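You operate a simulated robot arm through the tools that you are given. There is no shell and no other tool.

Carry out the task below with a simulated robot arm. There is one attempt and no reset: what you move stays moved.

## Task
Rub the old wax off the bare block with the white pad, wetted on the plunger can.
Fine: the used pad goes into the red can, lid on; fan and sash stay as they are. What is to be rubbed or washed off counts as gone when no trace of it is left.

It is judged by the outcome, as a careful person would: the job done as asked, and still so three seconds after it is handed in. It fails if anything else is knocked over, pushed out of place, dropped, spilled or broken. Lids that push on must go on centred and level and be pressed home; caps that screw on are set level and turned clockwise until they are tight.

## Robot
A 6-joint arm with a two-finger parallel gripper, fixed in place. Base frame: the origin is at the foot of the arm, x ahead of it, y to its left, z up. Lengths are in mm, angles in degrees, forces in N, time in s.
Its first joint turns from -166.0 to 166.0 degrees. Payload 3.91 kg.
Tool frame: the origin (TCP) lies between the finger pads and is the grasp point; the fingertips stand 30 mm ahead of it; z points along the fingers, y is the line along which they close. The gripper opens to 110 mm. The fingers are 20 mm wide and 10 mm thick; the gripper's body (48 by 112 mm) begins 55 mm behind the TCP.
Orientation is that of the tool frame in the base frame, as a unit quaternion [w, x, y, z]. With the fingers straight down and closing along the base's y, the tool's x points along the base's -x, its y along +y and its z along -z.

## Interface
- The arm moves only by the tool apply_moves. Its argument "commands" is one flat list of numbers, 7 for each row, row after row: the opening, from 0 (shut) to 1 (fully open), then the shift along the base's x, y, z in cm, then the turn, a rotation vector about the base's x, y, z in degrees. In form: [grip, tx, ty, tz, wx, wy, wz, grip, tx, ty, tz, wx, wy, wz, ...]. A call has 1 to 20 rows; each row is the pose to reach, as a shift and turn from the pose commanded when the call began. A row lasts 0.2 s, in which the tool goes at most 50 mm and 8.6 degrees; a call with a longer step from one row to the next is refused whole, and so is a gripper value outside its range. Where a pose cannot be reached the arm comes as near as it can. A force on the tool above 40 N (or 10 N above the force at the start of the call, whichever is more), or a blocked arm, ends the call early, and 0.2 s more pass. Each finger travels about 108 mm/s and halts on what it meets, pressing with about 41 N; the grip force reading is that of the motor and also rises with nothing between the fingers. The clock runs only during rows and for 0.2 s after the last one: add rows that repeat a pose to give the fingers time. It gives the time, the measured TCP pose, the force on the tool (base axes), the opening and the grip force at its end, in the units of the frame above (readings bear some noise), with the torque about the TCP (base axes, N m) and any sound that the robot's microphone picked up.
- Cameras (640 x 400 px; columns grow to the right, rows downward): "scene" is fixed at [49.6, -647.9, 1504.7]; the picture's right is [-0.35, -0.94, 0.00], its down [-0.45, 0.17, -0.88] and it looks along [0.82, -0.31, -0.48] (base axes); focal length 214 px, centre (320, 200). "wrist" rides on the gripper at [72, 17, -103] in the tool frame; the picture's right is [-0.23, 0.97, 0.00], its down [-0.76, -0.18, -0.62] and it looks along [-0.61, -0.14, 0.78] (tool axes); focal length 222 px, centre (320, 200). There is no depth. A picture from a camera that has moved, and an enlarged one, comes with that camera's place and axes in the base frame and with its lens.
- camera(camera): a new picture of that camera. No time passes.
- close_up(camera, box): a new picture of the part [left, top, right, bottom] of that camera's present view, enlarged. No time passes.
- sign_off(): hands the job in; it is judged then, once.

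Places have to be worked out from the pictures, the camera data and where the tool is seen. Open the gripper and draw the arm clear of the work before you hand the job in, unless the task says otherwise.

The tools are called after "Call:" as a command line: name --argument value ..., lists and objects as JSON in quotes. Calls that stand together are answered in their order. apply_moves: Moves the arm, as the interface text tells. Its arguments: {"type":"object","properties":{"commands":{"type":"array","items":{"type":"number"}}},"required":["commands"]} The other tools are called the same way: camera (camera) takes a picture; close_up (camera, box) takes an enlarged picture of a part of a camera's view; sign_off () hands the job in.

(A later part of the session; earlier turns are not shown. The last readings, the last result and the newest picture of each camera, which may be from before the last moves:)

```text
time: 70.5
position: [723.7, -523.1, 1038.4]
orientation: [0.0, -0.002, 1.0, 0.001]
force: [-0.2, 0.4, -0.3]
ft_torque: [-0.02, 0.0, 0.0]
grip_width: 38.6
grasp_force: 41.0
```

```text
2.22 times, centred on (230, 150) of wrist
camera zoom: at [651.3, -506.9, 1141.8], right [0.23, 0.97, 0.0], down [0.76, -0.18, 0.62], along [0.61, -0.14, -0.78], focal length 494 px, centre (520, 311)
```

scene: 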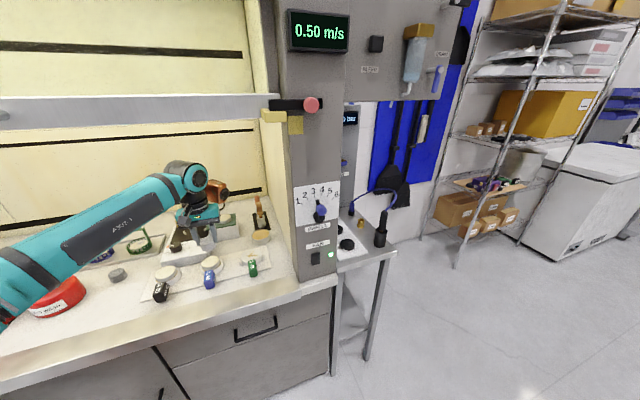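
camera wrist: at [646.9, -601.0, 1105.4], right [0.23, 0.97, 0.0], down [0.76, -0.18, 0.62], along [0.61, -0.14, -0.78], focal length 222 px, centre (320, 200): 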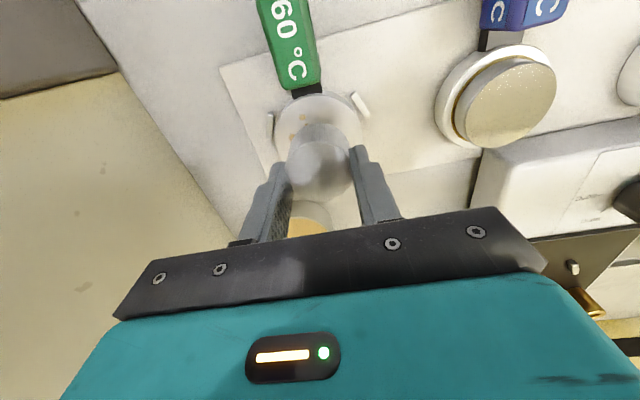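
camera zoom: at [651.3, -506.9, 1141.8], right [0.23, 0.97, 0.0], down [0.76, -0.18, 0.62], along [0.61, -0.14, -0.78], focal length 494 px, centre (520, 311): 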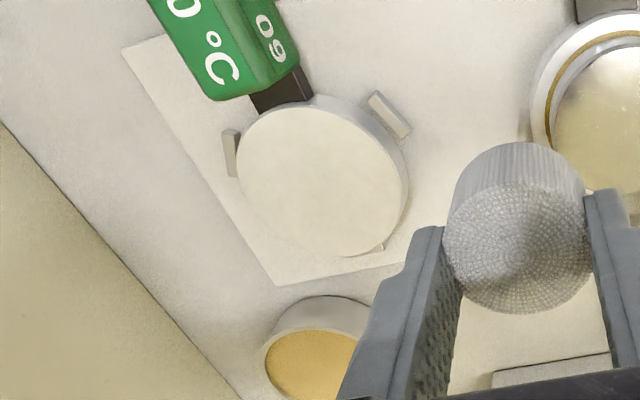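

The disc looks clean and is back near its original position. I zoom in closely to check for faint traces.

Call:
close_up --camera "wrist" --box '[205, 95, 285, 180]'

Call:
close_up --camera "scene" --box '[238, 243, 268, 268]'

```text
4.71 times, centred on (245, 138) of wrist
camera zoom: at [651.3, -506.9, 1141.8], right [0.23, 0.97, 0.0], down [0.76, -0.18, 0.62], along [0.61, -0.14, -0.78], focal length 1045 px, centre (673, 494)
```

zoom: 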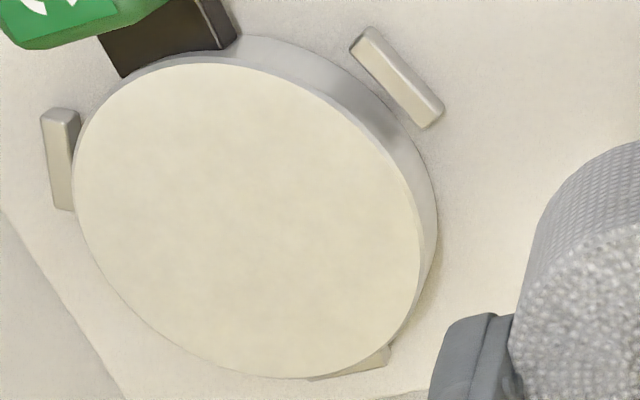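

```text
16.00 times, centred on (253, 256) of scene
camera zoom: at [49.6, -647.9, 1504.7], right [-0.35, -0.94, 0.0], down [-0.45, 0.17, -0.88], along [0.82, -0.31, -0.48], focal length 3432 px, centre (1392, -688)
```

zoom: 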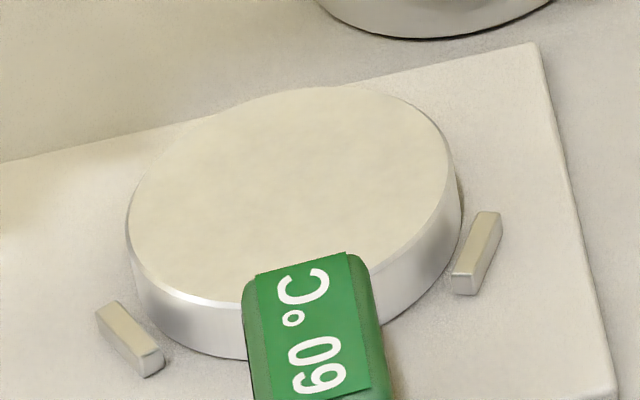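

No spots are visible any more. To be safe against faint residue I make one more full light pass over the whole disc.

Call:
apply_moves --commands '[0.3, -0.4, -4, 0, 0, 0, 0, 0.3, -0.8, -8, 0, 0, 0, 0, 0.3, -0.8, -9.4, -3, 0, 0, 0, 0.3, -0.8, -9.4, -6, 0, 0, 0, 0.3, -0.8, -9.4, -6.7, 0, 0, 0, 0.3, -0.8, -9.4, -6.98, 0, 0, 0, 0.3, -0.8, -8.5, -6.98, 0, 0, 0, 0.3, -0.8, -9.4, -6.98, 0, 0, 0, 0.3, -0.8, -10.3, -6.98, 0, 0, 0, 0.3, -0.8, -11.2, -6.98, 0, 0, 0, 0.3, -0.8, -10.3, -6.98, 0, 0, 0, 0.3, -0.8, -9.4, -6.98, 0, 0, 0]'

```text
time: 73.1
position: [717.1, -618.8, 967.2]
orientation: [-0.001, -0.001, 1.0, 0.001]
force: [-3.2, -5.4, 7.1]
ft_torque: [-0.24, 0.15, 0.0]
grip_width: 38.4
grasp_force: 41.6
```

Contact ~7 N. I continue at x≈728 and x≈738.

Call:
apply_moves --commands '[0.3, 0.5, 0.5, 0, 0, 0, 0, 0.3, 1.1, 1.0, 0, 0, 0, 0, 0.3, 1.1, 0, 0, 0, 0, 0, 0.3, 1.1, -0.9, 0, 0, 0, 0, 0.3, 1.1, -1.7, 0, 0, 0, 0, 0.3, 1.1, -0.9, 0, 0, 0, 0, 0.3, 1.1, 0, 0, 0, 0, 0.3, 1.6, 0.8, 0, 0, 0, 0, 0.3, 2.1, 0.8, 0, 0, 0, 0, 0.3, 2.1, 0, 0, 0, 0, 0, 0.3, 2.1, -0.9, 0, 0, 0, 0, 0.3, 2.1, -1.7, 0, 0, 0, 0, 0.3, 2.1, -0.9, 0, 0, 0, 0, 0.3, 2.1, 0, 0, 0, 0, 0]'

Call:
close_up --camera "scene" --box '[220, 220, 290, 290]'

```text
refused: commands must hold 7 numbers for each row
```

```text
5.71 times, centred on (255, 255) of scene
camera zoom: at [49.6, -647.9, 1504.7], right [-0.35, -0.94, 0.0], down [-0.45, 0.17, -0.88], along [0.82, -0.31, -0.48], focal length 1226 px, centre (691, -114)
```

zoom: 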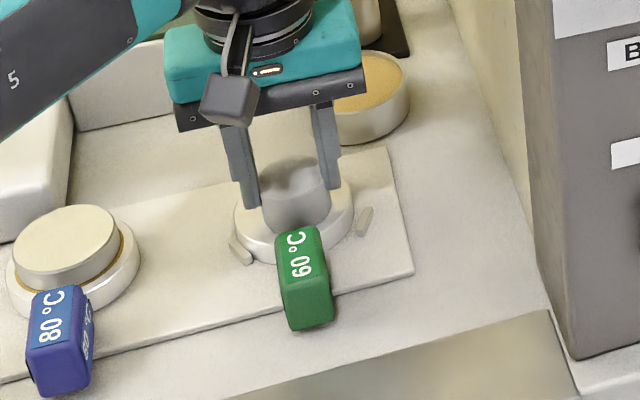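

A row was malformed and nothing moved. I resend the strokes correctly.

Call:
apply_moves --commands '[0.3, 0.5, 0.5, 0, 0, 0, 0, 0.3, 1.1, 1.0, 0, 0, 0, 0, 0.3, 1.1, 0, 0, 0, 0, 0, 0.3, 1.1, -0.9, 0, 0, 0, 0, 0.3, 1.1, -1.7, 0, 0, 0, 0, 0.3, 1.1, -0.9, 0, 0, 0, 0, 0.3, 1.1, 0, 0, 0, 0, 0, 0.3, 1.6, 0.8, 0, 0, 0, 0, 0.3, 2.1, 0.8, 0, 0, 0, 0, 0.3, 2.1, 0, 0, 0, 0, 0, 0.3, 2.1, -0.9, 0, 0, 0, 0, 0.3, 2.1, -1.7, 0, 0, 0, 0, 0.3, 2.1, -0.9, 0, 0, 0, 0, 0.3, 2.1, 0, 0, 0, 0, 0]'

Call:
close_up --camera "scene" --box '[220, 220, 290, 290]'

```text
time: 76.1
position: [738.3, -619.0, 967.8]
orientation: [-0.001, -0.001, 1.0, 0.002]
force: [0.1, 0.1, -0.5]
ft_torque: [-0.01, 0.02, 0.0]
grip_width: 38.4
grasp_force: 40.7
```

```text
5.71 times, centred on (255, 255) of scene
camera zoom: at [49.6, -647.9, 1504.7], right [-0.35, -0.94, 0.0], down [-0.45, 0.17, -0.88], along [0.82, -0.31, -0.48], focal length 1226 px, centre (691, -114)
```

zoom: 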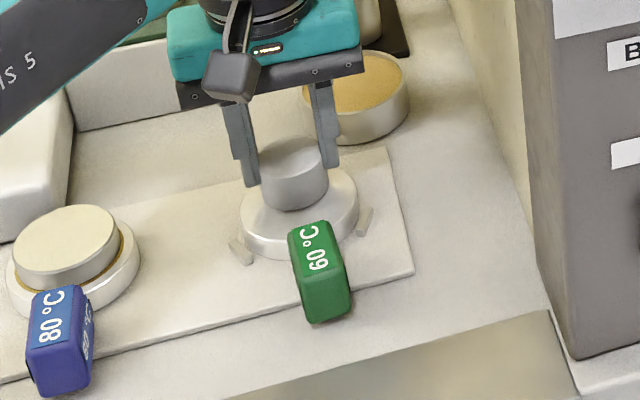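

The disc turned a few degrees (handle toward −y) and contact faded. I make a light −y stroke at the far side to turn it back, still rubbing.

Call:
apply_moves --commands '[0.3, 0, 0, 0.3, 0, 0, 0, 0.3, 0, 0.9, 0.3, 0, 0, 0, 0.3, 0, 0.9, -0.05, 0, 0, 0, 0.3, 0, 0.9, -0.13, 0, 0, 0, 0.3, 0, 0.2, -0.13, 0, 0, 0, 0.3, 0, -0.5, -0.13, 0, 0, 0, 0.3, 0, -1.2, -0.13, 0, 0, 0]'

Call:
close_up --camera "scene" --box '[220, 220, 290, 290]'

```text
time: 77.7
position: [739.3, -631.8, 968.5]
orientation: [0.0, 0.0, 1.0, 0.0]
force: [2.3, 10.6, 14.1]
ft_torque: [0.57, -0.05, -0.06]
grip_width: 38.4
grasp_force: 40.5
```

```text
5.71 times, centred on (255, 255) of scene
camera zoom: at [49.6, -647.9, 1504.7], right [-0.35, -0.94, 0.0], down [-0.45, 0.17, -0.88], along [0.82, -0.31, -0.48], focal length 1226 px, centre (691, -114)
```

zoom: 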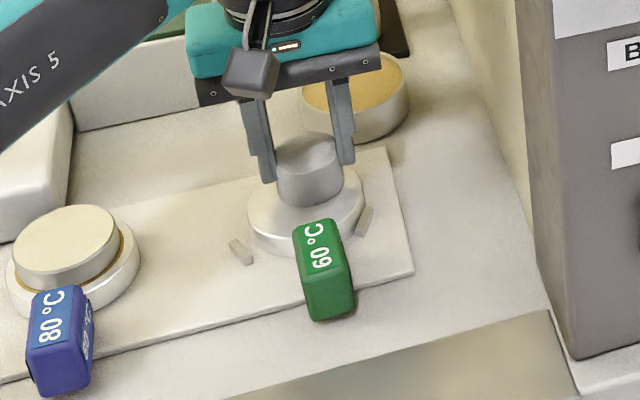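

The disc slid to its −y stop; another −y stroke at the far side should now rotate it back.

Call:
apply_moves --commands '[0.3, 0, 0, 0.4, 0, 0, 0, 0.3, 0, 1.0, 0.4, 0, 0, 0, 0.3, 0, 1.8, 0.4, 0, 0, 0, 0.3, 0, 1.8, 0.05, 0, 0, 0, 0.3, 0, 1.8, -0.02, 0, 0, 0, 0.3, 0, 1.1, -0.02, 0, 0, 0, 0.3, 0, 0.4, -0.02, 0, 0, 0, 0.3, 0, -0.2, -0.02, 0, 0, 0]'

Call:
close_up --camera "scene" --box '[220, 220, 290, 290]'

```text
time: 79.5
position: [738.0, -629.3, 967.7]
orientation: [0.002, -0.001, 1.0, 0.0]
force: [2.5, 13.4, 21.1]
ft_torque: [0.57, -0.07, 0.02]
grip_width: 41.1
grasp_force: 40.6
```

```text
5.71 times, centred on (255, 255) of scene
camera zoom: at [49.6, -647.9, 1504.7], right [-0.35, -0.94, 0.0], down [-0.45, 0.17, -0.88], along [0.82, -0.31, -0.48], focal length 1226 px, centre (691, -114)
```

zoom: 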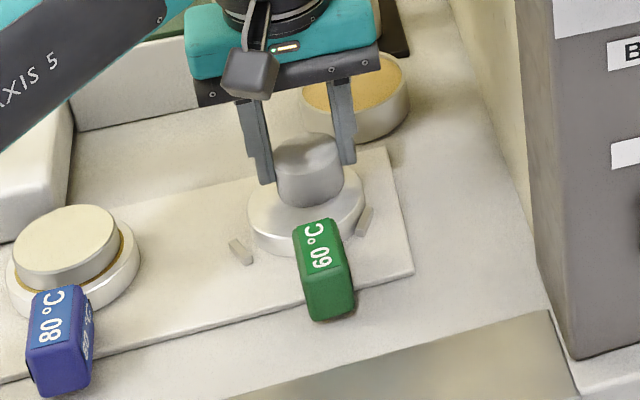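

The grip width rose to 41 mm, so the pad may have tilted in the fingers. I lift and inspect the pad and disc.

Call:
apply_moves --commands '[0.3, 0, 0, 0.3, 0, 0, 0, 0.3, 0, 0, 1, 0, 0, 0, 0.3, 0, 0, 3, 0, 0, 0, 0.3, -0.5, 2, 5, 0, 0, 0, 0.3, -1, 6, 7, 0, 0, 0, 0.3, -1.5, 10, 7, 0, 0, 0, 0.3, -1.5, 10, 7, 0, 0, 0]'

Call:
close_up --camera "scene" --box '[210, 210, 290, 290]'

Call:
close_up --camera "wrist" --box '[160, 60, 400, 240]'

Call:
close_up --camera "scene" --box '[170, 190, 270, 270]'

```text
time: 81.1
position: [721.1, -532.9, 1035.5]
orientation: [0.0, -0.001, 1.0, 0.001]
force: [-0.1, 0.5, 0.6]
ft_torque: [-0.04, 0.0, 0.04]
grip_width: 40.8
grasp_force: 41.2
```

```text
5.00 times, centred on (250, 250) of scene
camera zoom: at [49.6, -647.9, 1504.7], right [-0.35, -0.94, 0.0], down [-0.45, 0.17, -0.88], along [0.82, -0.31, -0.48], focal length 1072 px, centre (670, -50)
```

zoom: 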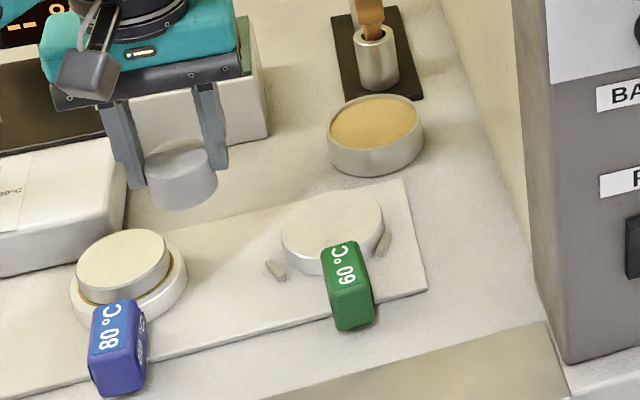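

```text
2.22 times, centred on (280, 150) of wrist
camera zoom: at [646.6, -517.2, 1139.2], right [0.23, 0.97, 0.0], down [0.76, -0.18, 0.62], along [0.61, -0.14, -0.78], focal length 494 px, centre (409, 311)
```

zoom: 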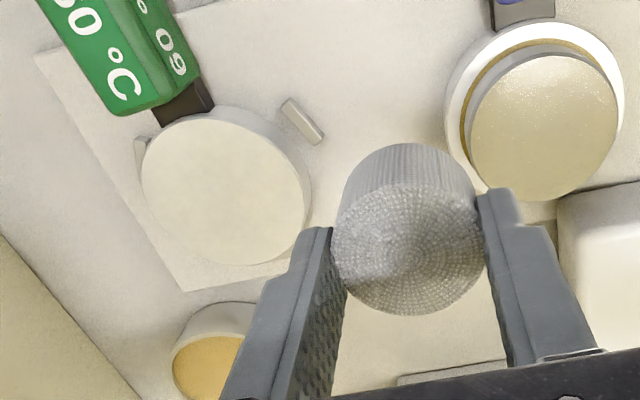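

```text
5.00 times, centred on (220, 230) of scene
camera zoom: at [49.6, -647.9, 1504.7], right [-0.35, -0.94, 0.0], down [-0.45, 0.17, -0.88], along [0.82, -0.31, -0.48], focal length 1072 px, centre (820, 50)
```

zoom: 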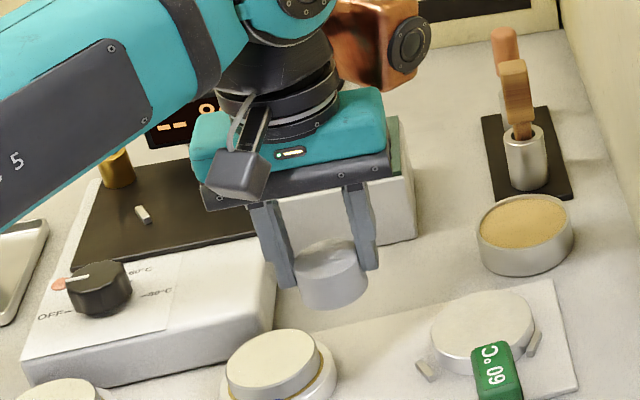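

The block is clean; the pad is tilted in the grip but secure. I carry it at height (z≈1110) to above the open red can at (736,104).

Call:
apply_moves --commands '[0.3, 0, 0, 3.5, 0, 0, 0, 0.3, 0, 1, 7.5, 0, 0, 0, 0.3, -1, 5, 7.5, 0, 0, 0, 0.3, -2, 9, 7.5, 0, 0, 0, 0.3, -2, 13, 7.5, 0, 0, 0, 0.3, -2, 17, 7.5, 0, 0, 0, 0.3, -2, 21, 7.5, 0, 0, 0, 0.3, -2, 25, 7.5, 0, 0, 0, 0.3, -2, 29, 7.5, 0, 0, 0, 0.3, -2, 33, 7.5, 0, 0, 0, 0.3, -2, 37, 7.5, 0, 0, 0, 0.3, -2, 41, 7.5, 0, 0, 0, 0.3, -2, 45, 7.5, 0, 0, 0, 0.3, -1, 49, 7.5, 0, 0, 0, 0.3, 0, 53, 7.5, 0, 0, 0, 0.3, 1, 57, 7.5, 0, 0, 0, 0.3, 1.5, 61, 7.5, 0, 0, 0, 0.3, 1.5, 63.7, 7.5, 0, 0, 0, 0.3, 1.5, 63.7, 7.5, 0, 0, 0]'

Call:
camera --camera "wrist"

Call:
camera --camera "scene"

```text
time: 85.1
position: [736.9, 102.3, 1112.3]
orientation: [-0.001, -0.001, 1.0, 0.001]
force: [0.0, -0.4, 0.3]
ft_torque: [-0.01, -0.01, 0.01]
grip_width: 41.0
grasp_force: 40.6
```

```text
taken
camera wrist: at [664.8, 119.2, 1216.9], right [0.23, 0.97, 0.0], down [0.76, -0.18, 0.62], along [0.61, -0.14, -0.78], focal length 222 px, centre (320, 200)
```

wrist: 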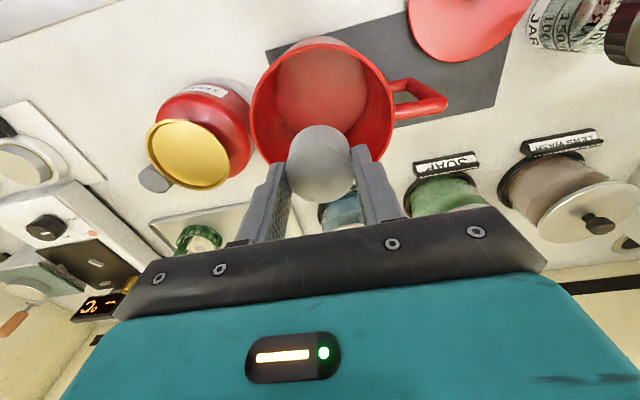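

```text
taken
```

scene: 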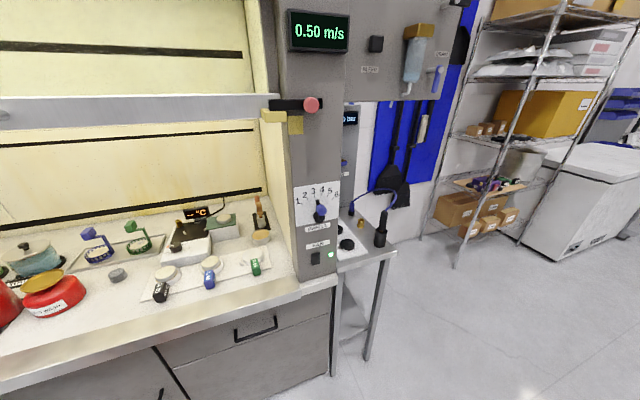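

Call:
close_up --camera "wrist" --box '[230, 20, 430, 180]'

```text
2.50 times, centred on (330, 100) of wrist
camera zoom: at [664.8, 119.2, 1216.9], right [0.23, 0.97, 0.0], down [0.76, -0.18, 0.62], along [0.61, -0.14, -0.78], focal length 555 px, centre (295, 450)
```

zoom: 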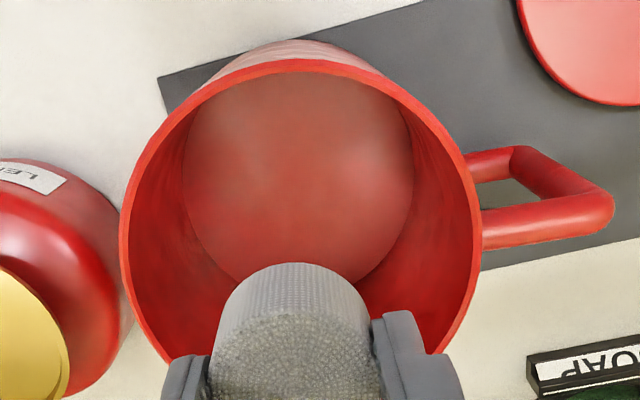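

The can opening is centred at about (737,104.4). I lower the pad into the can (TCP z≈988), keeping the gripper body above the rim.

Call:
apply_moves --commands '[0.3, 0, 0.2, -2, 0, 0, 0, 0.3, 0, 0.2, -4, 0, 0, 0, 0.3, 0, 0.2, -6, 0, 0, 0, 0.3, 0, 0.2, -8, 0, 0, 0, 0.3, 0, 0.2, -10, 0, 0, 0, 0.3, 0, 0.2, -11.5, 0, 0, 0, 0.3, 0, 0.2, -12.4, 0, 0, 0, 0.3, 0, 0.2, -12.4, 0, 0, 0]'

Call:
camera --camera "wrist"

```text
time: 86.9
position: [736.4, 104.7, 988.1]
orientation: [0.0, -0.001, 1.0, 0.001]
force: [-0.5, -0.3, -0.6]
ft_torque: [-0.04, -0.01, 0.03]
grip_width: 41.1
grasp_force: 41.6
```

```text
taken
camera wrist: at [665.2, 121.6, 1092.1], right [0.23, 0.97, 0.0], down [0.76, -0.18, 0.62], along [0.61, -0.14, -0.78], focal length 222 px, centre (320, 200)
```

wrist: 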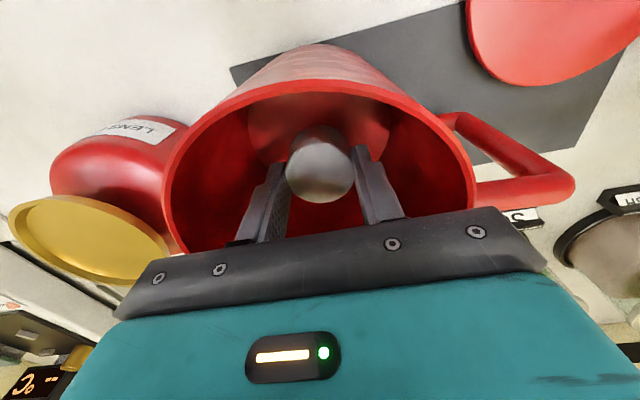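

The pad is inside the can. I open the fingers to release it (only to 60 mm, inside the rim).

Call:
apply_moves --commands '[0.45, 0, 0, 0, 0, 0, 0, 0.55, 0, 0, 0, 0, 0, 0, 0.55, 0, 0, 0, 0, 0, 0, 0.55, 0, 0, 0, 0, 0, 0]'

Call:
close_up --camera "wrist" --box '[180, 60, 480, 240]'

```text
time: 87.9
position: [737.4, 103.5, 988.8]
orientation: [-0.001, -0.002, 1.0, 0.0]
force: [0.4, -0.4, 0.5]
ft_torque: [0.0, -0.02, 0.01]
grip_width: 60.3
grasp_force: 0.0
```

```text
2.13 times, centred on (330, 150) of wrist
camera zoom: at [665.2, 121.6, 1092.2], right [0.23, 0.97, 0.0], down [0.76, -0.18, 0.62], along [0.61, -0.14, -0.78], focal length 474 px, centre (299, 307)
```

zoom: 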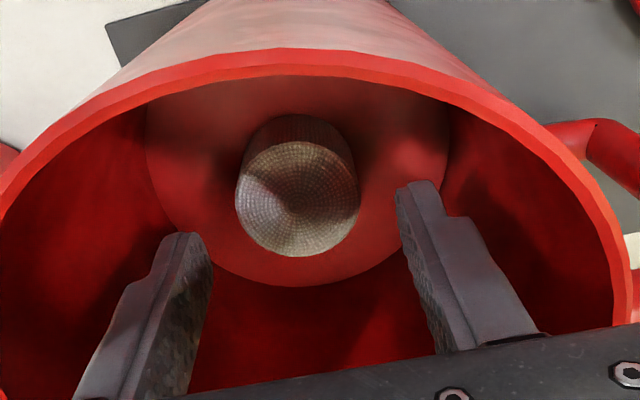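

The pad lies at the bottom of the can. I rise straight out and go to above the parked lid.

Call:
apply_moves --commands '[0.55, 0, 0, 3, 0, 0, 0, 0.55, 0, 0, 6, 0, 0, 0, 0.55, 0, 0, 9, 0, 0, 0, 0.55, 0, 0, 11, 0, 0, 0, 0.5, -1.3, 3.4, 11, 0, 0, 0, 0.45, -2.6, 6.8, 11, 0, 0, 0, 0.45, -3.9, 10.2, 11, 0, 0, 0, 0.45, -5.2, 13.6, 10, 0, 0, 0, 0.45, -6.6, 17.0, 8, 0, 0, 0, 0.45, -6.6, 17.0, 5, 0, 0, 0, 0.45, -6.6, 17.0, 2, 0, 0, 0, 0.45, -6.6, 17.0, 2, 0, 0, 0]'

Call:
camera --camera "wrist"

Call:
close_up --camera "wrist" --box '[220, 60, 420, 240]'

```text
time: 90.5
position: [674.0, 277.4, 1008.8]
orientation: [0.0, 0.0, 1.0, 0.0]
force: [0.1, 0.2, 0.3]
ft_torque: [-0.01, 0.02, 0.01]
grip_width: 49.6
grasp_force: 0.0
```

```text
taken
camera wrist: at [601.3, 295.1, 1113.4], right [0.23, 0.97, 0.0], down [0.76, -0.18, 0.62], along [0.61, -0.14, -0.78], focal length 222 px, centre (320, 200)
```

wrist: 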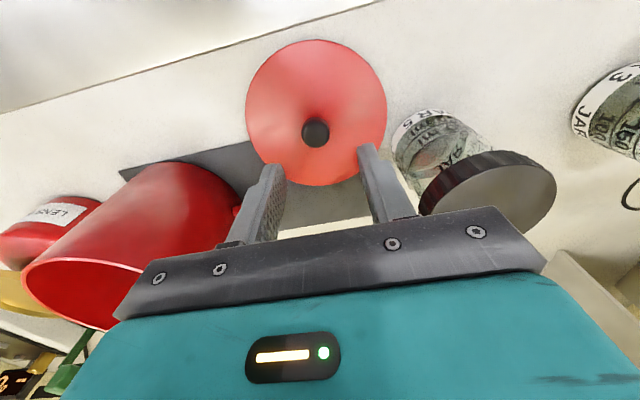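

```text
2.22 times, centred on (320, 150) of wrist
camera zoom: at [601.3, 295.1, 1113.4], right [0.23, 0.97, 0.0], down [0.76, -0.18, 0.62], along [0.61, -0.14, -0.78], focal length 494 px, centre (320, 311)
```

zoom: 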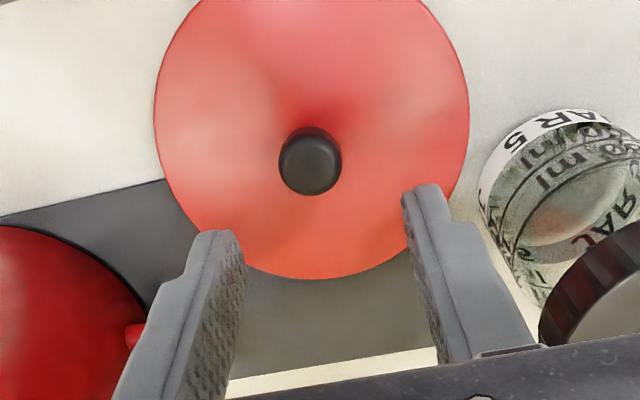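

The knob is at about (671.5,274.2). I correct by (−2.4,−3.2) mm and lower to TCP z≈960 to verify.

Call:
apply_moves --commands '[0.45, -0.24, -0.32, -1.5, 0, 0, 0, 0.45, -0.24, -0.32, -3, 0, 0, 0, 0.45, -0.24, -0.32, -4.6, 0, 0, 0, 0.45, -0.24, -0.32, -4.6, 0, 0, 0, 0.45, -0.24, -0.32, -4.6, 0, 0, 0]'

Call:
close_up --camera "wrist" --box '[220, 60, 420, 240]'

```text
time: 91.7
position: [669.1, 272.5, 963.0]
orientation: [0.0, -0.001, 1.0, 0.001]
force: [0.2, 0.6, 0.8]
ft_torque: [0.03, -0.03, 0.02]
grip_width: 49.3
grasp_force: 0.1
```

```text
2.22 times, centred on (320, 150) of wrist
camera zoom: at [596.1, 290.0, 1066.1], right [0.23, 0.97, 0.0], down [0.76, -0.18, 0.62], along [0.61, -0.14, -0.78], focal length 494 px, centre (320, 311)
```

zoom: 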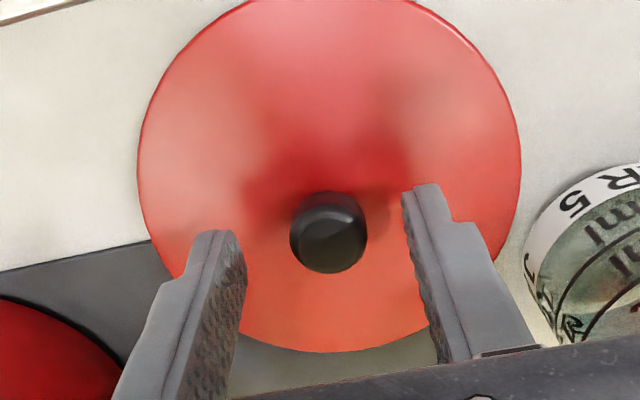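

I correct +2.5 mm in y, descend to TCP z≈948 and check again before closing.

Call:
apply_moves --commands '[0.45, 0.1, 0.25, -0.5, 0, 0, 0, 0.45, 0.1, 0.25, -1.0, 0, 0, 0, 0.4, 0.1, 0.25, -1.4, 0, 0, 0, 0.4, 0.1, 0.25, -1.5, 0, 0, 0, 0.4, 0.1, 0.25, -1.5, 0, 0, 0]'

Call:
close_up --camera "wrist" --box '[220, 60, 420, 240]'

```text
time: 92.9
position: [669.2, 275.6, 946.2]
orientation: [0.0, 0.0, 1.0, 0.001]
force: [-0.1, -0.1, 0.0]
ft_torque: [0.01, 0.01, -0.03]
grip_width: 44.1
grasp_force: 0.1
```

```text
2.22 times, centred on (320, 150) of wrist
camera zoom: at [597.9, 292.2, 1050.2], right [0.23, 0.97, 0.0], down [0.76, -0.18, 0.62], along [0.61, -0.14, -0.78], focal length 494 px, centre (320, 311)
```

zoom: 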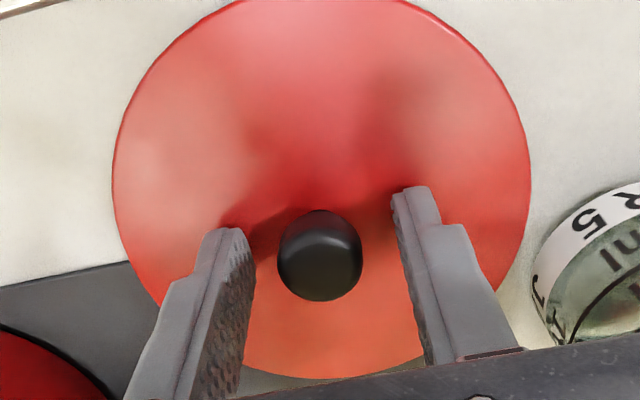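

Centred. I close on the knob.

Call:
apply_moves --commands '[0.25, 0, 0, 0, 0, 0, 0, 0, 0, 0, 0, 0, 0, 0, 0, 0, 0, 0, 0, 0, 0, 0, 0, 0, 0, 0, 0, 0]'

Call:
apply_moves --commands '[0, 0, 0, 0.1, 0, 0, 0, 0, 0, 0, 0.2, 0, 0, 0, 0, 0, 0, 0.4, 0, 0, 0, 0, 0, 0, 0.6, 0, 0, 0, 0, 0, 0, 0.9, 0, 0, 0, 0, 0, 0, 1.2, 0, 0, 0]'

Call:
close_up --camera "wrist" --box '[200, 40, 440, 240]'

```text
time: 93.9
position: [668.9, 274.9, 946.7]
orientation: [-0.001, -0.001, 1.0, 0.001]
force: [0.2, 0.2, 1.0]
ft_torque: [-0.1, -0.03, 0.03]
grip_width: 22.6
grasp_force: 41.0
```

```text
time: 95.3
position: [670.2, 275.3, 958.8]
orientation: [0.0, 0.0, 1.0, 0.001]
force: [-0.4, 0.0, -1.0]
ft_torque: [-0.03, 0.01, 0.01]
grip_width: 22.5
grasp_force: 41.2
```

```text
2.00 times, centred on (320, 140) of wrist
camera zoom: at [597.8, 292.5, 1062.3], right [0.23, 0.97, 0.0], down [0.76, -0.18, 0.62], along [0.61, -0.14, -0.78], focal length 444 px, centre (320, 320)
```

zoom: 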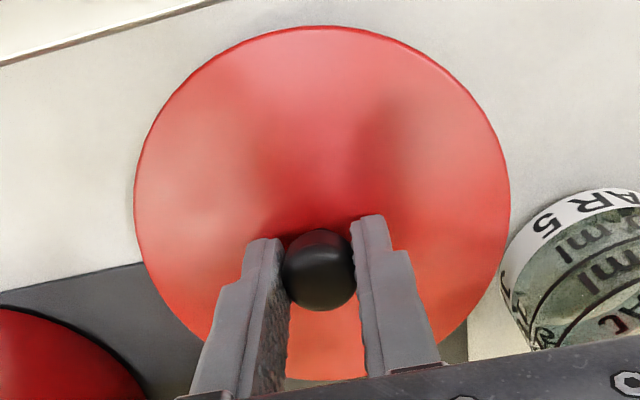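

The lid is in the grip and level. I lift it, carry it above the red can at (736,104.5), and stop at TCP z≈1092 to check alignment.

Call:
apply_moves --commands '[0, 0, 0, 1.5, 0, 0, 0, 0, 0, 0, 3.5, 0, 0, 0, 0, 0, 0, 5.5, 0, 0, 0, 0, 0, 0, 7.5, 0, 0, 0, 0, 0, 0, 9.5, 0, 0, 0, 0, 0, 0, 11.5, 0, 0, 0, 0, 0, 0, 13.5, 0, 0, 0, 0, 0, 0, 15, 0, 0, 0, 0, 0.9, -2.1, 15, 0, 0, 0, 0, 1.7, -4.2, 15, 0, 0, 0, 0, 2.5, -6.4, 15, 0, 0, 0, 0, 3.3, -8.6, 15, 0, 0, 0, 0, 4.1, -10.7, 15, 0, 0, 0, 0, 5.0, -12.8, 15, 0, 0, 0, 0, 5.8, -15.0, 15, 0, 0, 0, 0, 6.6, -17.08, 15, 0, 0, 0, 0, 6.6, -17.08, 15, 0, 0, 0, 0, 6.6, -17.08, 14, 0, 0, 0, 0, 6.6, -17.08, 13.3, 0, 0, 0, 0, 6.6, -17.08, 13.3, 0, 0, 0]'

Call:
camera --camera "wrist"

Call:
close_up --camera "wrist" --box '[200, 20, 440, 220]'

Call:
close_up --camera "scene" --box '[0, 220, 100, 320]'

```text
time: 99.5
position: [736.7, 103.8, 1091.9]
orientation: [-0.001, -0.001, 1.0, 0.001]
force: [0.2, 0.2, -1.3]
ft_torque: [0.0, 0.0, -0.01]
grip_width: 22.6
grasp_force: 41.1
```

```text
taken
camera wrist: at [664.1, 119.8, 1195.4], right [0.23, 0.97, 0.0], down [0.76, -0.18, 0.62], along [0.61, -0.14, -0.78], focal length 222 px, centre (320, 200)
```

wrist: 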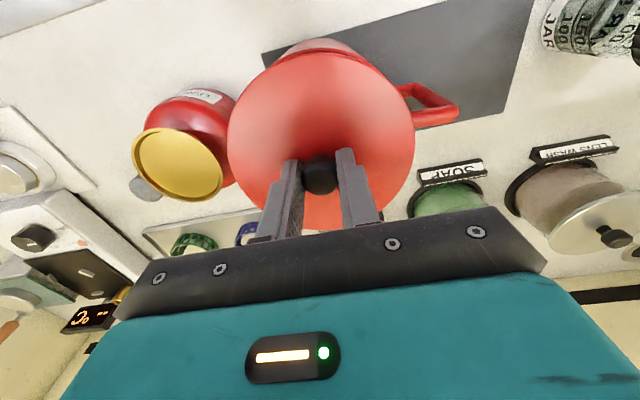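

```text
2.00 times, centred on (320, 120) of wrist
camera zoom: at [664.1, 119.8, 1195.4], right [0.23, 0.97, 0.0], down [0.76, -0.18, 0.62], along [0.61, -0.14, -0.78], focal length 444 px, centre (320, 360)
```

zoom: 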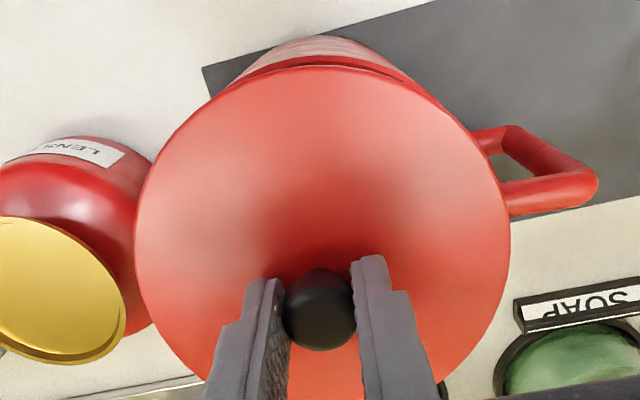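

```text
4.00 times, centred on (50, 270) of scene
camera zoom: at [49.6, -647.9, 1504.7], right [-0.35, -0.94, 0.0], down [-0.45, 0.17, -0.88], along [0.82, -0.31, -0.48], focal length 858 px, centre (1400, -80)
```

zoom: 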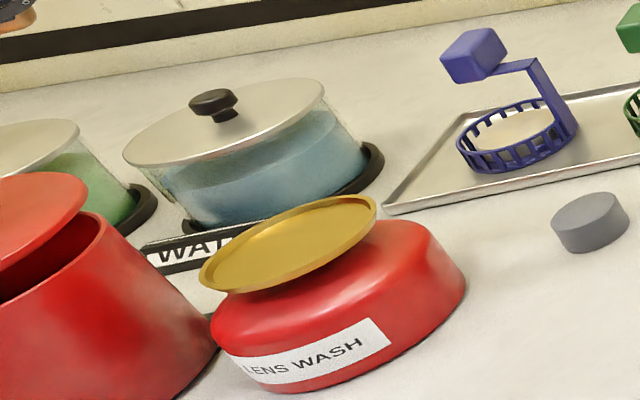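

Call:
close_up --camera "wrist" --box '[260, 25, 400, 105]'

Call:
close_up --camera "scene" --box '[0, 255, 40, 300]'

```text
4.57 times, centred on (330, 65) of wrist
camera zoom: at [664.1, 119.8, 1195.4], right [0.23, 0.97, 0.0], down [0.76, -0.18, 0.62], along [0.61, -0.14, -0.78], focal length 1015 px, centre (274, 817)
```

zoom: 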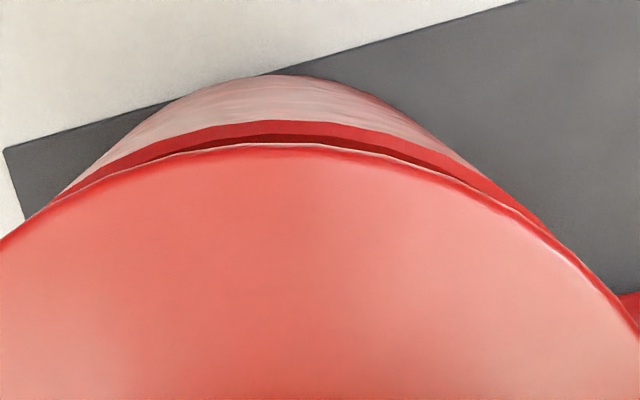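

```text
8.89 times, centred on (20, 278) of scene
camera zoom: at [49.6, -647.9, 1504.7], right [-0.35, -0.94, 0.0], down [-0.45, 0.17, -0.88], along [0.82, -0.31, -0.48], focal length 1906 px, centre (2987, -489)
```

zoom: 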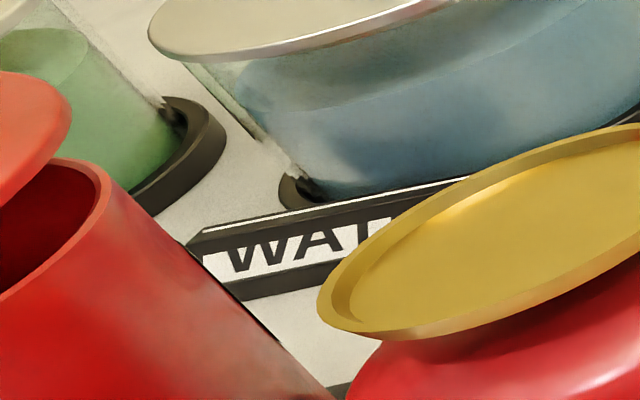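

Front edges coincide in x; the rim is ~1 mm further +y than the lid. I shift +1 mm in y and lower to just above seating (TCP≈1070).

Call:
apply_moves --commands '[0, 0, 0.1, -0.5, 0, 0, 0, 0, 0, 0.1, -1.0, 0, 0, 0, 0, 0, 0.1, -1.5, 0, 0, 0, 0, 0, 0.1, -1.9, 0, 0, 0, 0, 0, 0.1, -1.9, 0, 0, 0]'

Call:
close_up --camera "wrist" --box '[220, 20, 440, 180]'

Call:
close_up --camera "scene" --box '[0, 255, 40, 300]'

```text
time: 100.7
position: [735.4, 105.8, 1072.5]
orientation: [0.0, -0.001, 1.0, 0.001]
force: [0.2, 0.4, -1.6]
ft_torque: [0.01, 0.0, -0.01]
grip_width: 22.5
grasp_force: 40.7
```

```text
2.50 times, centred on (330, 100) of wrist
camera zoom: at [663.5, 122.1, 1176.4], right [0.23, 0.97, 0.0], down [0.76, -0.18, 0.62], along [0.61, -0.14, -0.78], focal length 555 px, centre (295, 450)
```

zoom: 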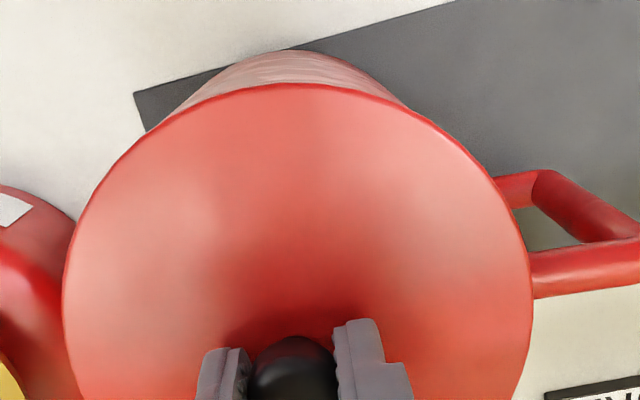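

```text
8.89 times, centred on (20, 278) of scene
camera zoom: at [49.6, -647.9, 1504.7], right [-0.35, -0.94, 0.0], down [-0.45, 0.17, -0.88], along [0.82, -0.31, -0.48], focal length 1906 px, centre (2987, -489)
```

zoom: 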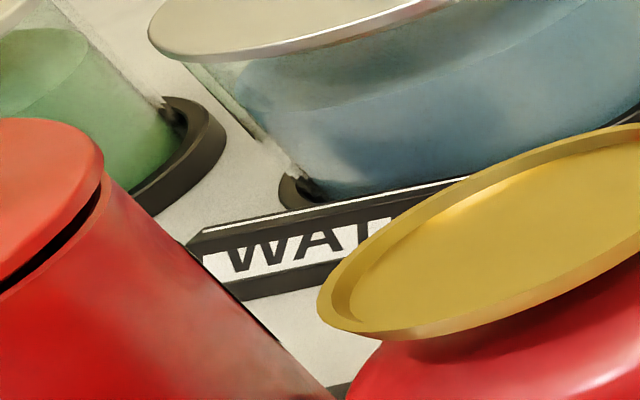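

Call:
close_up --camera "scene" --box '[0, 262, 24, 292]'

Call:
close_up --camera "wrist" --box '[240, 35, 400, 105]'

```text
13.33 times, centred on (12, 277) of scene
camera zoom: at [49.6, -647.9, 1504.7], right [-0.35, -0.94, 0.0], down [-0.45, 0.17, -0.88], along [0.82, -0.31, -0.48], focal length 2860 px, centre (4427, -827)
```

zoom: 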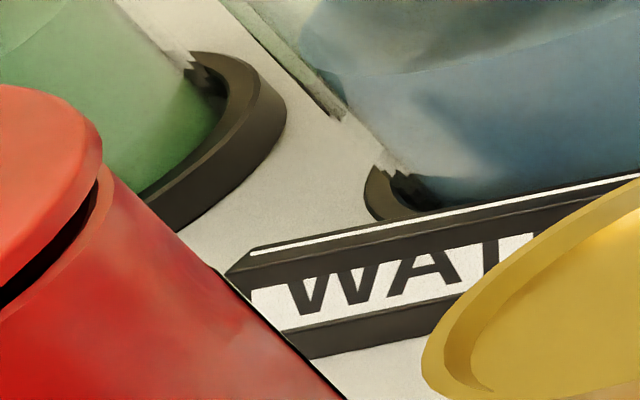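

```text
4.00 times, centred on (320, 70) of wrist
camera zoom: at [663.5, 122.1, 1176.4], right [0.23, 0.97, 0.0], down [0.76, -0.18, 0.62], along [0.61, -0.14, -0.78], focal length 888 px, centre (320, 720)
```

zoom: 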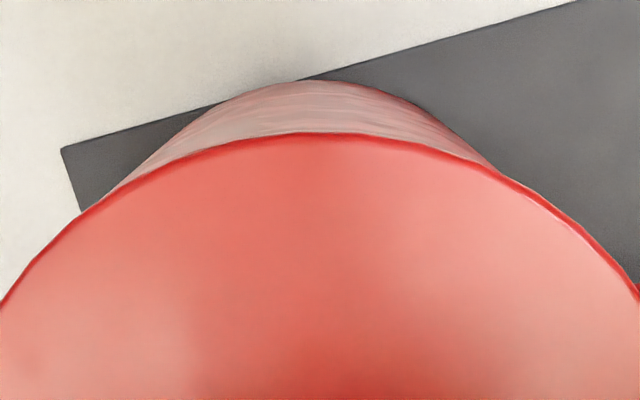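

The lid hovers about 6 mm above the rim and is well aligned. I nudge −0.7 mm in y and lower it gently to seat.

Call:
apply_moves --commands '[0, 0, -0.07, -0.15, 0, 0, 0, 0, 0, -0.07, -0.3, 0, 0, 0, 0, 0, -0.07, -0.4, 0, 0, 0, 0, 0, -0.07, -0.5, 0, 0, 0, 0, 0, -0.07, -0.6, 0, 0, 0]'

Call:
close_up --camera "scene" --box '[0, 262, 24, 292]'

Call:
close_up --camera "wrist" --box '[220, 20, 440, 180]'

```text
time: 102.0
position: [734.8, 104.0, 1068.6]
orientation: [0.002, -0.001, 1.0, 0.001]
force: [0.1, 2.2, 9.3]
ft_torque: [0.07, 0.32, -0.04]
grip_width: 22.4
grasp_force: 40.9
stopped in row 5: the force on the tool passed its limit at 41 N (the readings are from after the stop); the commanded pose is now the measured one
```

```text
13.33 times, centred on (12, 277) of scene
camera zoom: at [49.6, -647.9, 1504.7], right [-0.35, -0.94, 0.0], down [-0.45, 0.17, -0.88], along [0.82, -0.31, -0.48], focal length 2860 px, centre (4427, -827)
```

zoom: 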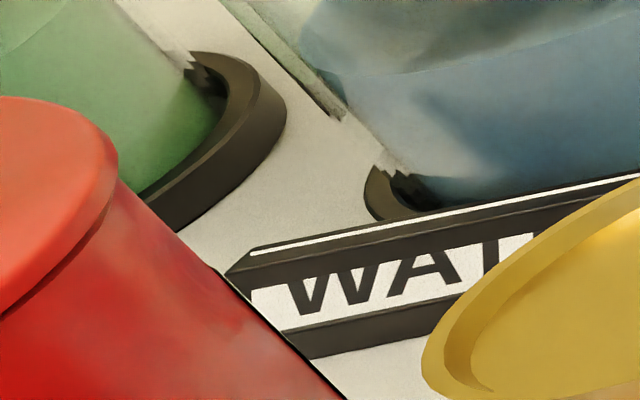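

```text
2.50 times, centred on (330, 100) of wrist
camera zoom: at [662.6, 121.2, 1172.3], right [0.22, 0.97, 0.0], down [0.76, -0.18, 0.63], along [0.61, -0.14, -0.78], focal length 555 px, centre (295, 450)
```

zoom: 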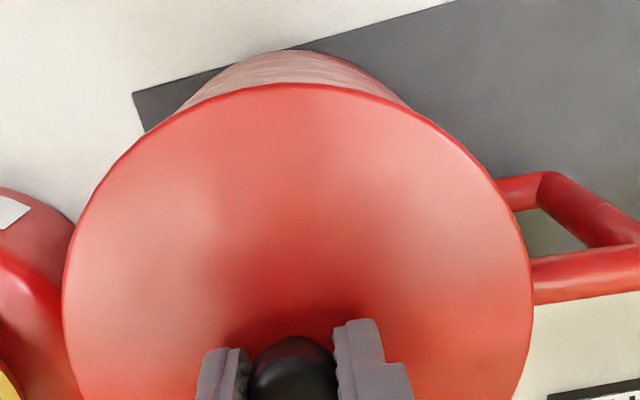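

The lid touches with the load on its front (−x) side (torque Ty +0.32), so it sits slightly too far toward the robot. I lift 2 mm, shift +1.5 mm in x, re-level, and lower again.

Call:
apply_moves --commands '[0, 0, 0, 0.2, -0.1, 0.2, -0.1, 0, 0.1, 0, 0.3, -0.1, 0.23, -0.1, 0, 0.17, 0, 0.3, -0.1, 0.23, -0.1, 0, 0.17, 0, 0.2, -0.1, 0.23, -0.1, 0, 0.17, 0, 0.1, -0.1, 0.23, -0.1, 0, 0.17, 0, 0.02, -0.1, 0.23, -0.1]'

Call:
close_up --camera "scene" --box '[0, 262, 24, 292]'

```text
time: 103.4
position: [738.7, 103.8, 1070.0]
orientation: [0.0, 0.0, 1.0, 0.001]
force: [3.1, 4.8, 12.4]
ft_torque: [-0.26, -0.63, 0.2]
grip_width: 22.6
grasp_force: 41.5
```

```text
13.33 times, centred on (12, 277) of scene
camera zoom: at [49.6, -647.9, 1504.7], right [-0.35, -0.94, 0.0], down [-0.45, 0.17, -0.88], along [0.82, -0.31, -0.48], focal length 2860 px, centre (4427, -827)
```

zoom: 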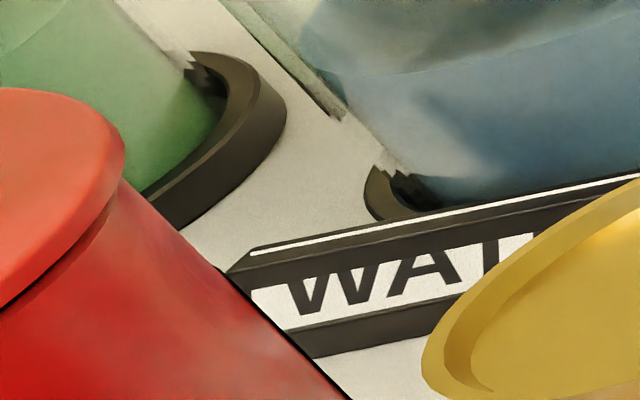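

Now the load is on the far side, so x overshot a little. I lift 4 mm clear and re-measure the pose without contact.

Call:
apply_moves --commands '[0, 0, 0, 0.2, 0, 0, 0, 0, 0, 0, 0.4, 0, 0, 0, 0, 0, 0, 0.4, 0, 0, 0, 0, 0, 0, 0.4, 0, 0, 0]'

Call:
close_up --camera "wrist" --box '[220, 20, 440, 180]'

Call:
close_up --camera "scene" --box '[0, 262, 24, 292]'

Call:
apply_moves --commands '[0, 0, 0, 0, 0, 0, 0, 0, 0, 0, 0, 0, 0, 0]'

Call:
apply_moves --commands '[0, 0, 0, 0, 0, 0, 0, 0, 0, 0, 0, 0, 0, 0]'

```text
time: 104.4
position: [735.8, 103.8, 1072.3]
orientation: [-0.001, 0.0, 1.0, 0.002]
force: [0.3, 0.4, -1.0]
ft_torque: [0.01, -0.03, -0.03]
grip_width: 22.4
grasp_force: 40.8
```

```text
2.50 times, centred on (330, 100) of wrist
camera zoom: at [664.7, 121.5, 1176.8], right [0.23, 0.97, 0.0], down [0.76, -0.18, 0.62], along [0.61, -0.14, -0.78], focal length 555 px, centre (295, 450)
```

zoom: 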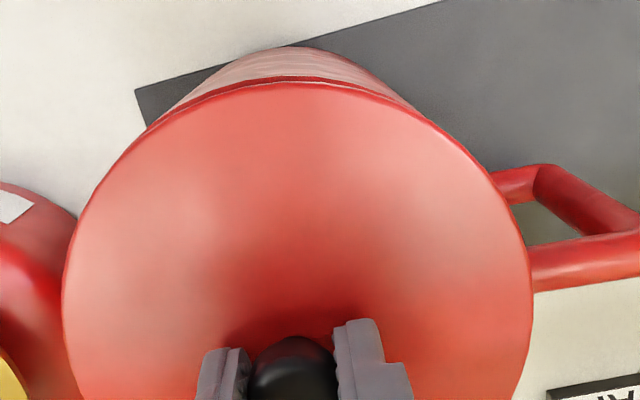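

```text
13.33 times, centred on (12, 277) of scene
camera zoom: at [49.6, -647.9, 1504.7], right [-0.35, -0.94, 0.0], down [-0.45, 0.17, -0.88], along [0.82, -0.31, -0.48], focal length 2860 px, centre (4427, -827)
```

zoom: 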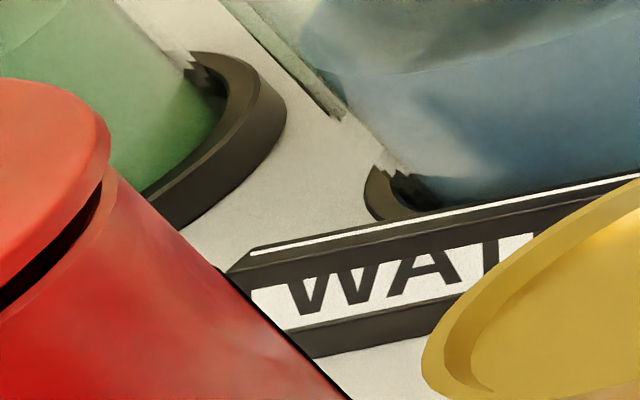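

```text
time: 105.0
position: [737.1, 104.2, 1072.7]
orientation: [0.0, 0.0, 1.0, 0.001]
force: [-0.4, -0.2, -0.4]
ft_torque: [-0.05, 0.02, 0.0]
grip_width: 22.2
grasp_force: 40.9
```

```text
time: 105.6
position: [736.0, 104.7, 1071.4]
orientation: [0.0, 0.0, 1.0, 0.0]
force: [-0.1, -0.7, -1.3]
ft_torque: [0.02, 0.04, -0.01]
grip_width: 22.3
grasp_force: 41.0
```

Averaging, the tool is at (736.4,104.2); torques say the lid should go about −0.9 mm in x and +0.5 mm in y. I adjust and lower again.

Call:
apply_moves --commands '[0, -0.09, 0.05, 0, 0, 0, 0, 0, -0.09, 0.05, -0.1, 0, 0, 0, 0, -0.09, 0.05, -0.2, 0, 0, 0, 0, -0.09, 0.05, -0.3, 0, 0, 0, 0, -0.09, 0.05, -0.4, 0, 0, 0]'

Call:
close_up --camera "scene" --box '[0, 262, 24, 292]'

```text
time: 106.8
position: [735.9, 105.3, 1069.3]
orientation: [0.0, 0.0, 1.0, 0.001]
force: [0.1, -2.3, 4.7]
ft_torque: [0.11, -0.24, -0.1]
grip_width: 22.7
grasp_force: 40.7
```

```text
13.33 times, centred on (12, 277) of scene
camera zoom: at [49.6, -647.9, 1504.7], right [-0.35, -0.94, 0.0], down [-0.45, 0.17, -0.88], along [0.82, -0.31, -0.48], focal length 2860 px, centre (4427, -827)
```

zoom: 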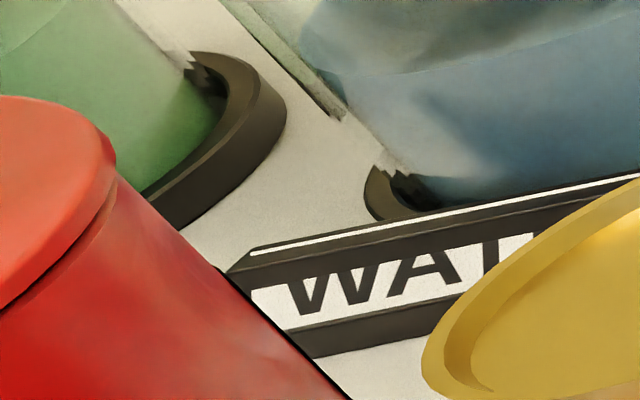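

Contact is now on the far +x/+y edge with little force; I lift slightly, adjust −0.8/−0.4 mm and press again.

Call:
apply_moves --commands '[0, 0, 0, 0.15, 0, 0, 0, 0, -0.08, -0.04, 0.15, 0, 0, 0, 0, -0.08, -0.04, 0.05, 0, 0, 0, 0, -0.08, -0.04, -0.05, 0, 0, 0, 0, -0.08, -0.04, -0.1, 0, 0, 0]'

```text
time: 108.0
position: [735.4, 104.3, 1069.7]
orientation: [0.001, 0.0, 1.0, 0.001]
force: [8.1, 1.2, 22.5]
ft_torque: [0.09, 0.06, 0.01]
grip_width: 22.4
grasp_force: 41.5
```

Nearly centred now (22 N, small torques). I ease +0.3 mm in x and press further.

Call:
apply_moves --commands '[0, 0.03, 0, 0, 0, 0, 0, 0, 0.04, 0, -0.05, 0, 0, 0, 0, 0.04, 0, -0.1, 0, 0, 0, 0, 0.04, 0, -0.15, 0, 0, 0, 0, 0.04, 0, -0.2, 0, 0, 0]'

Call:
close_up --camera "scene" --box '[0, 262, 24, 292]'

Call:
close_up --camera "wrist" --box '[220, 20, 440, 180]'

```text
time: 108.9
position: [734.5, 104.9, 1068.0]
orientation: [0.001, -0.001, 1.0, 0.0]
force: [-1.9, 1.1, 8.6]
ft_torque: [0.09, 0.17, 0.05]
grip_width: 22.4
grasp_force: 40.5
stopped in row 4: the force on the tool passed its limit at 42 N (the readings are from after the stop); the commanded pose is now the measured one
```

```text
13.33 times, centred on (12, 277) of scene
camera zoom: at [49.6, -647.9, 1504.7], right [-0.35, -0.94, 0.0], down [-0.45, 0.17, -0.88], along [0.82, -0.31, -0.48], focal length 2860 px, centre (4427, -827)
```

zoom: 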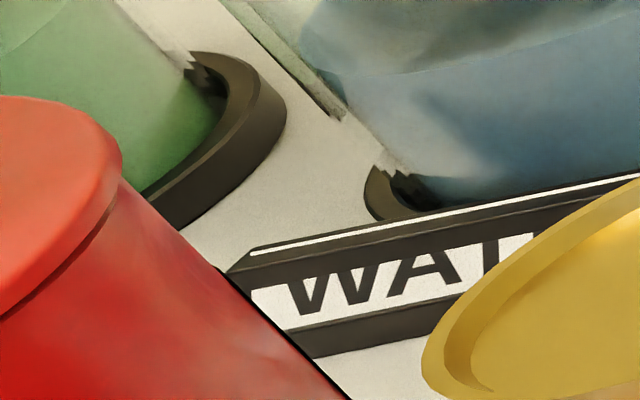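

```text
2.50 times, centred on (330, 100) of wrist
camera zoom: at [662.8, 121.0, 1172.3], right [0.23, 0.97, 0.0], down [0.76, -0.18, 0.62], along [0.61, -0.14, -0.78], focal length 555 px, centre (295, 450)
```

zoom: 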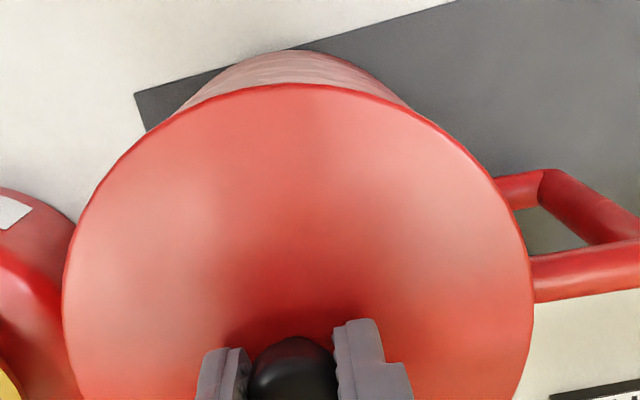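

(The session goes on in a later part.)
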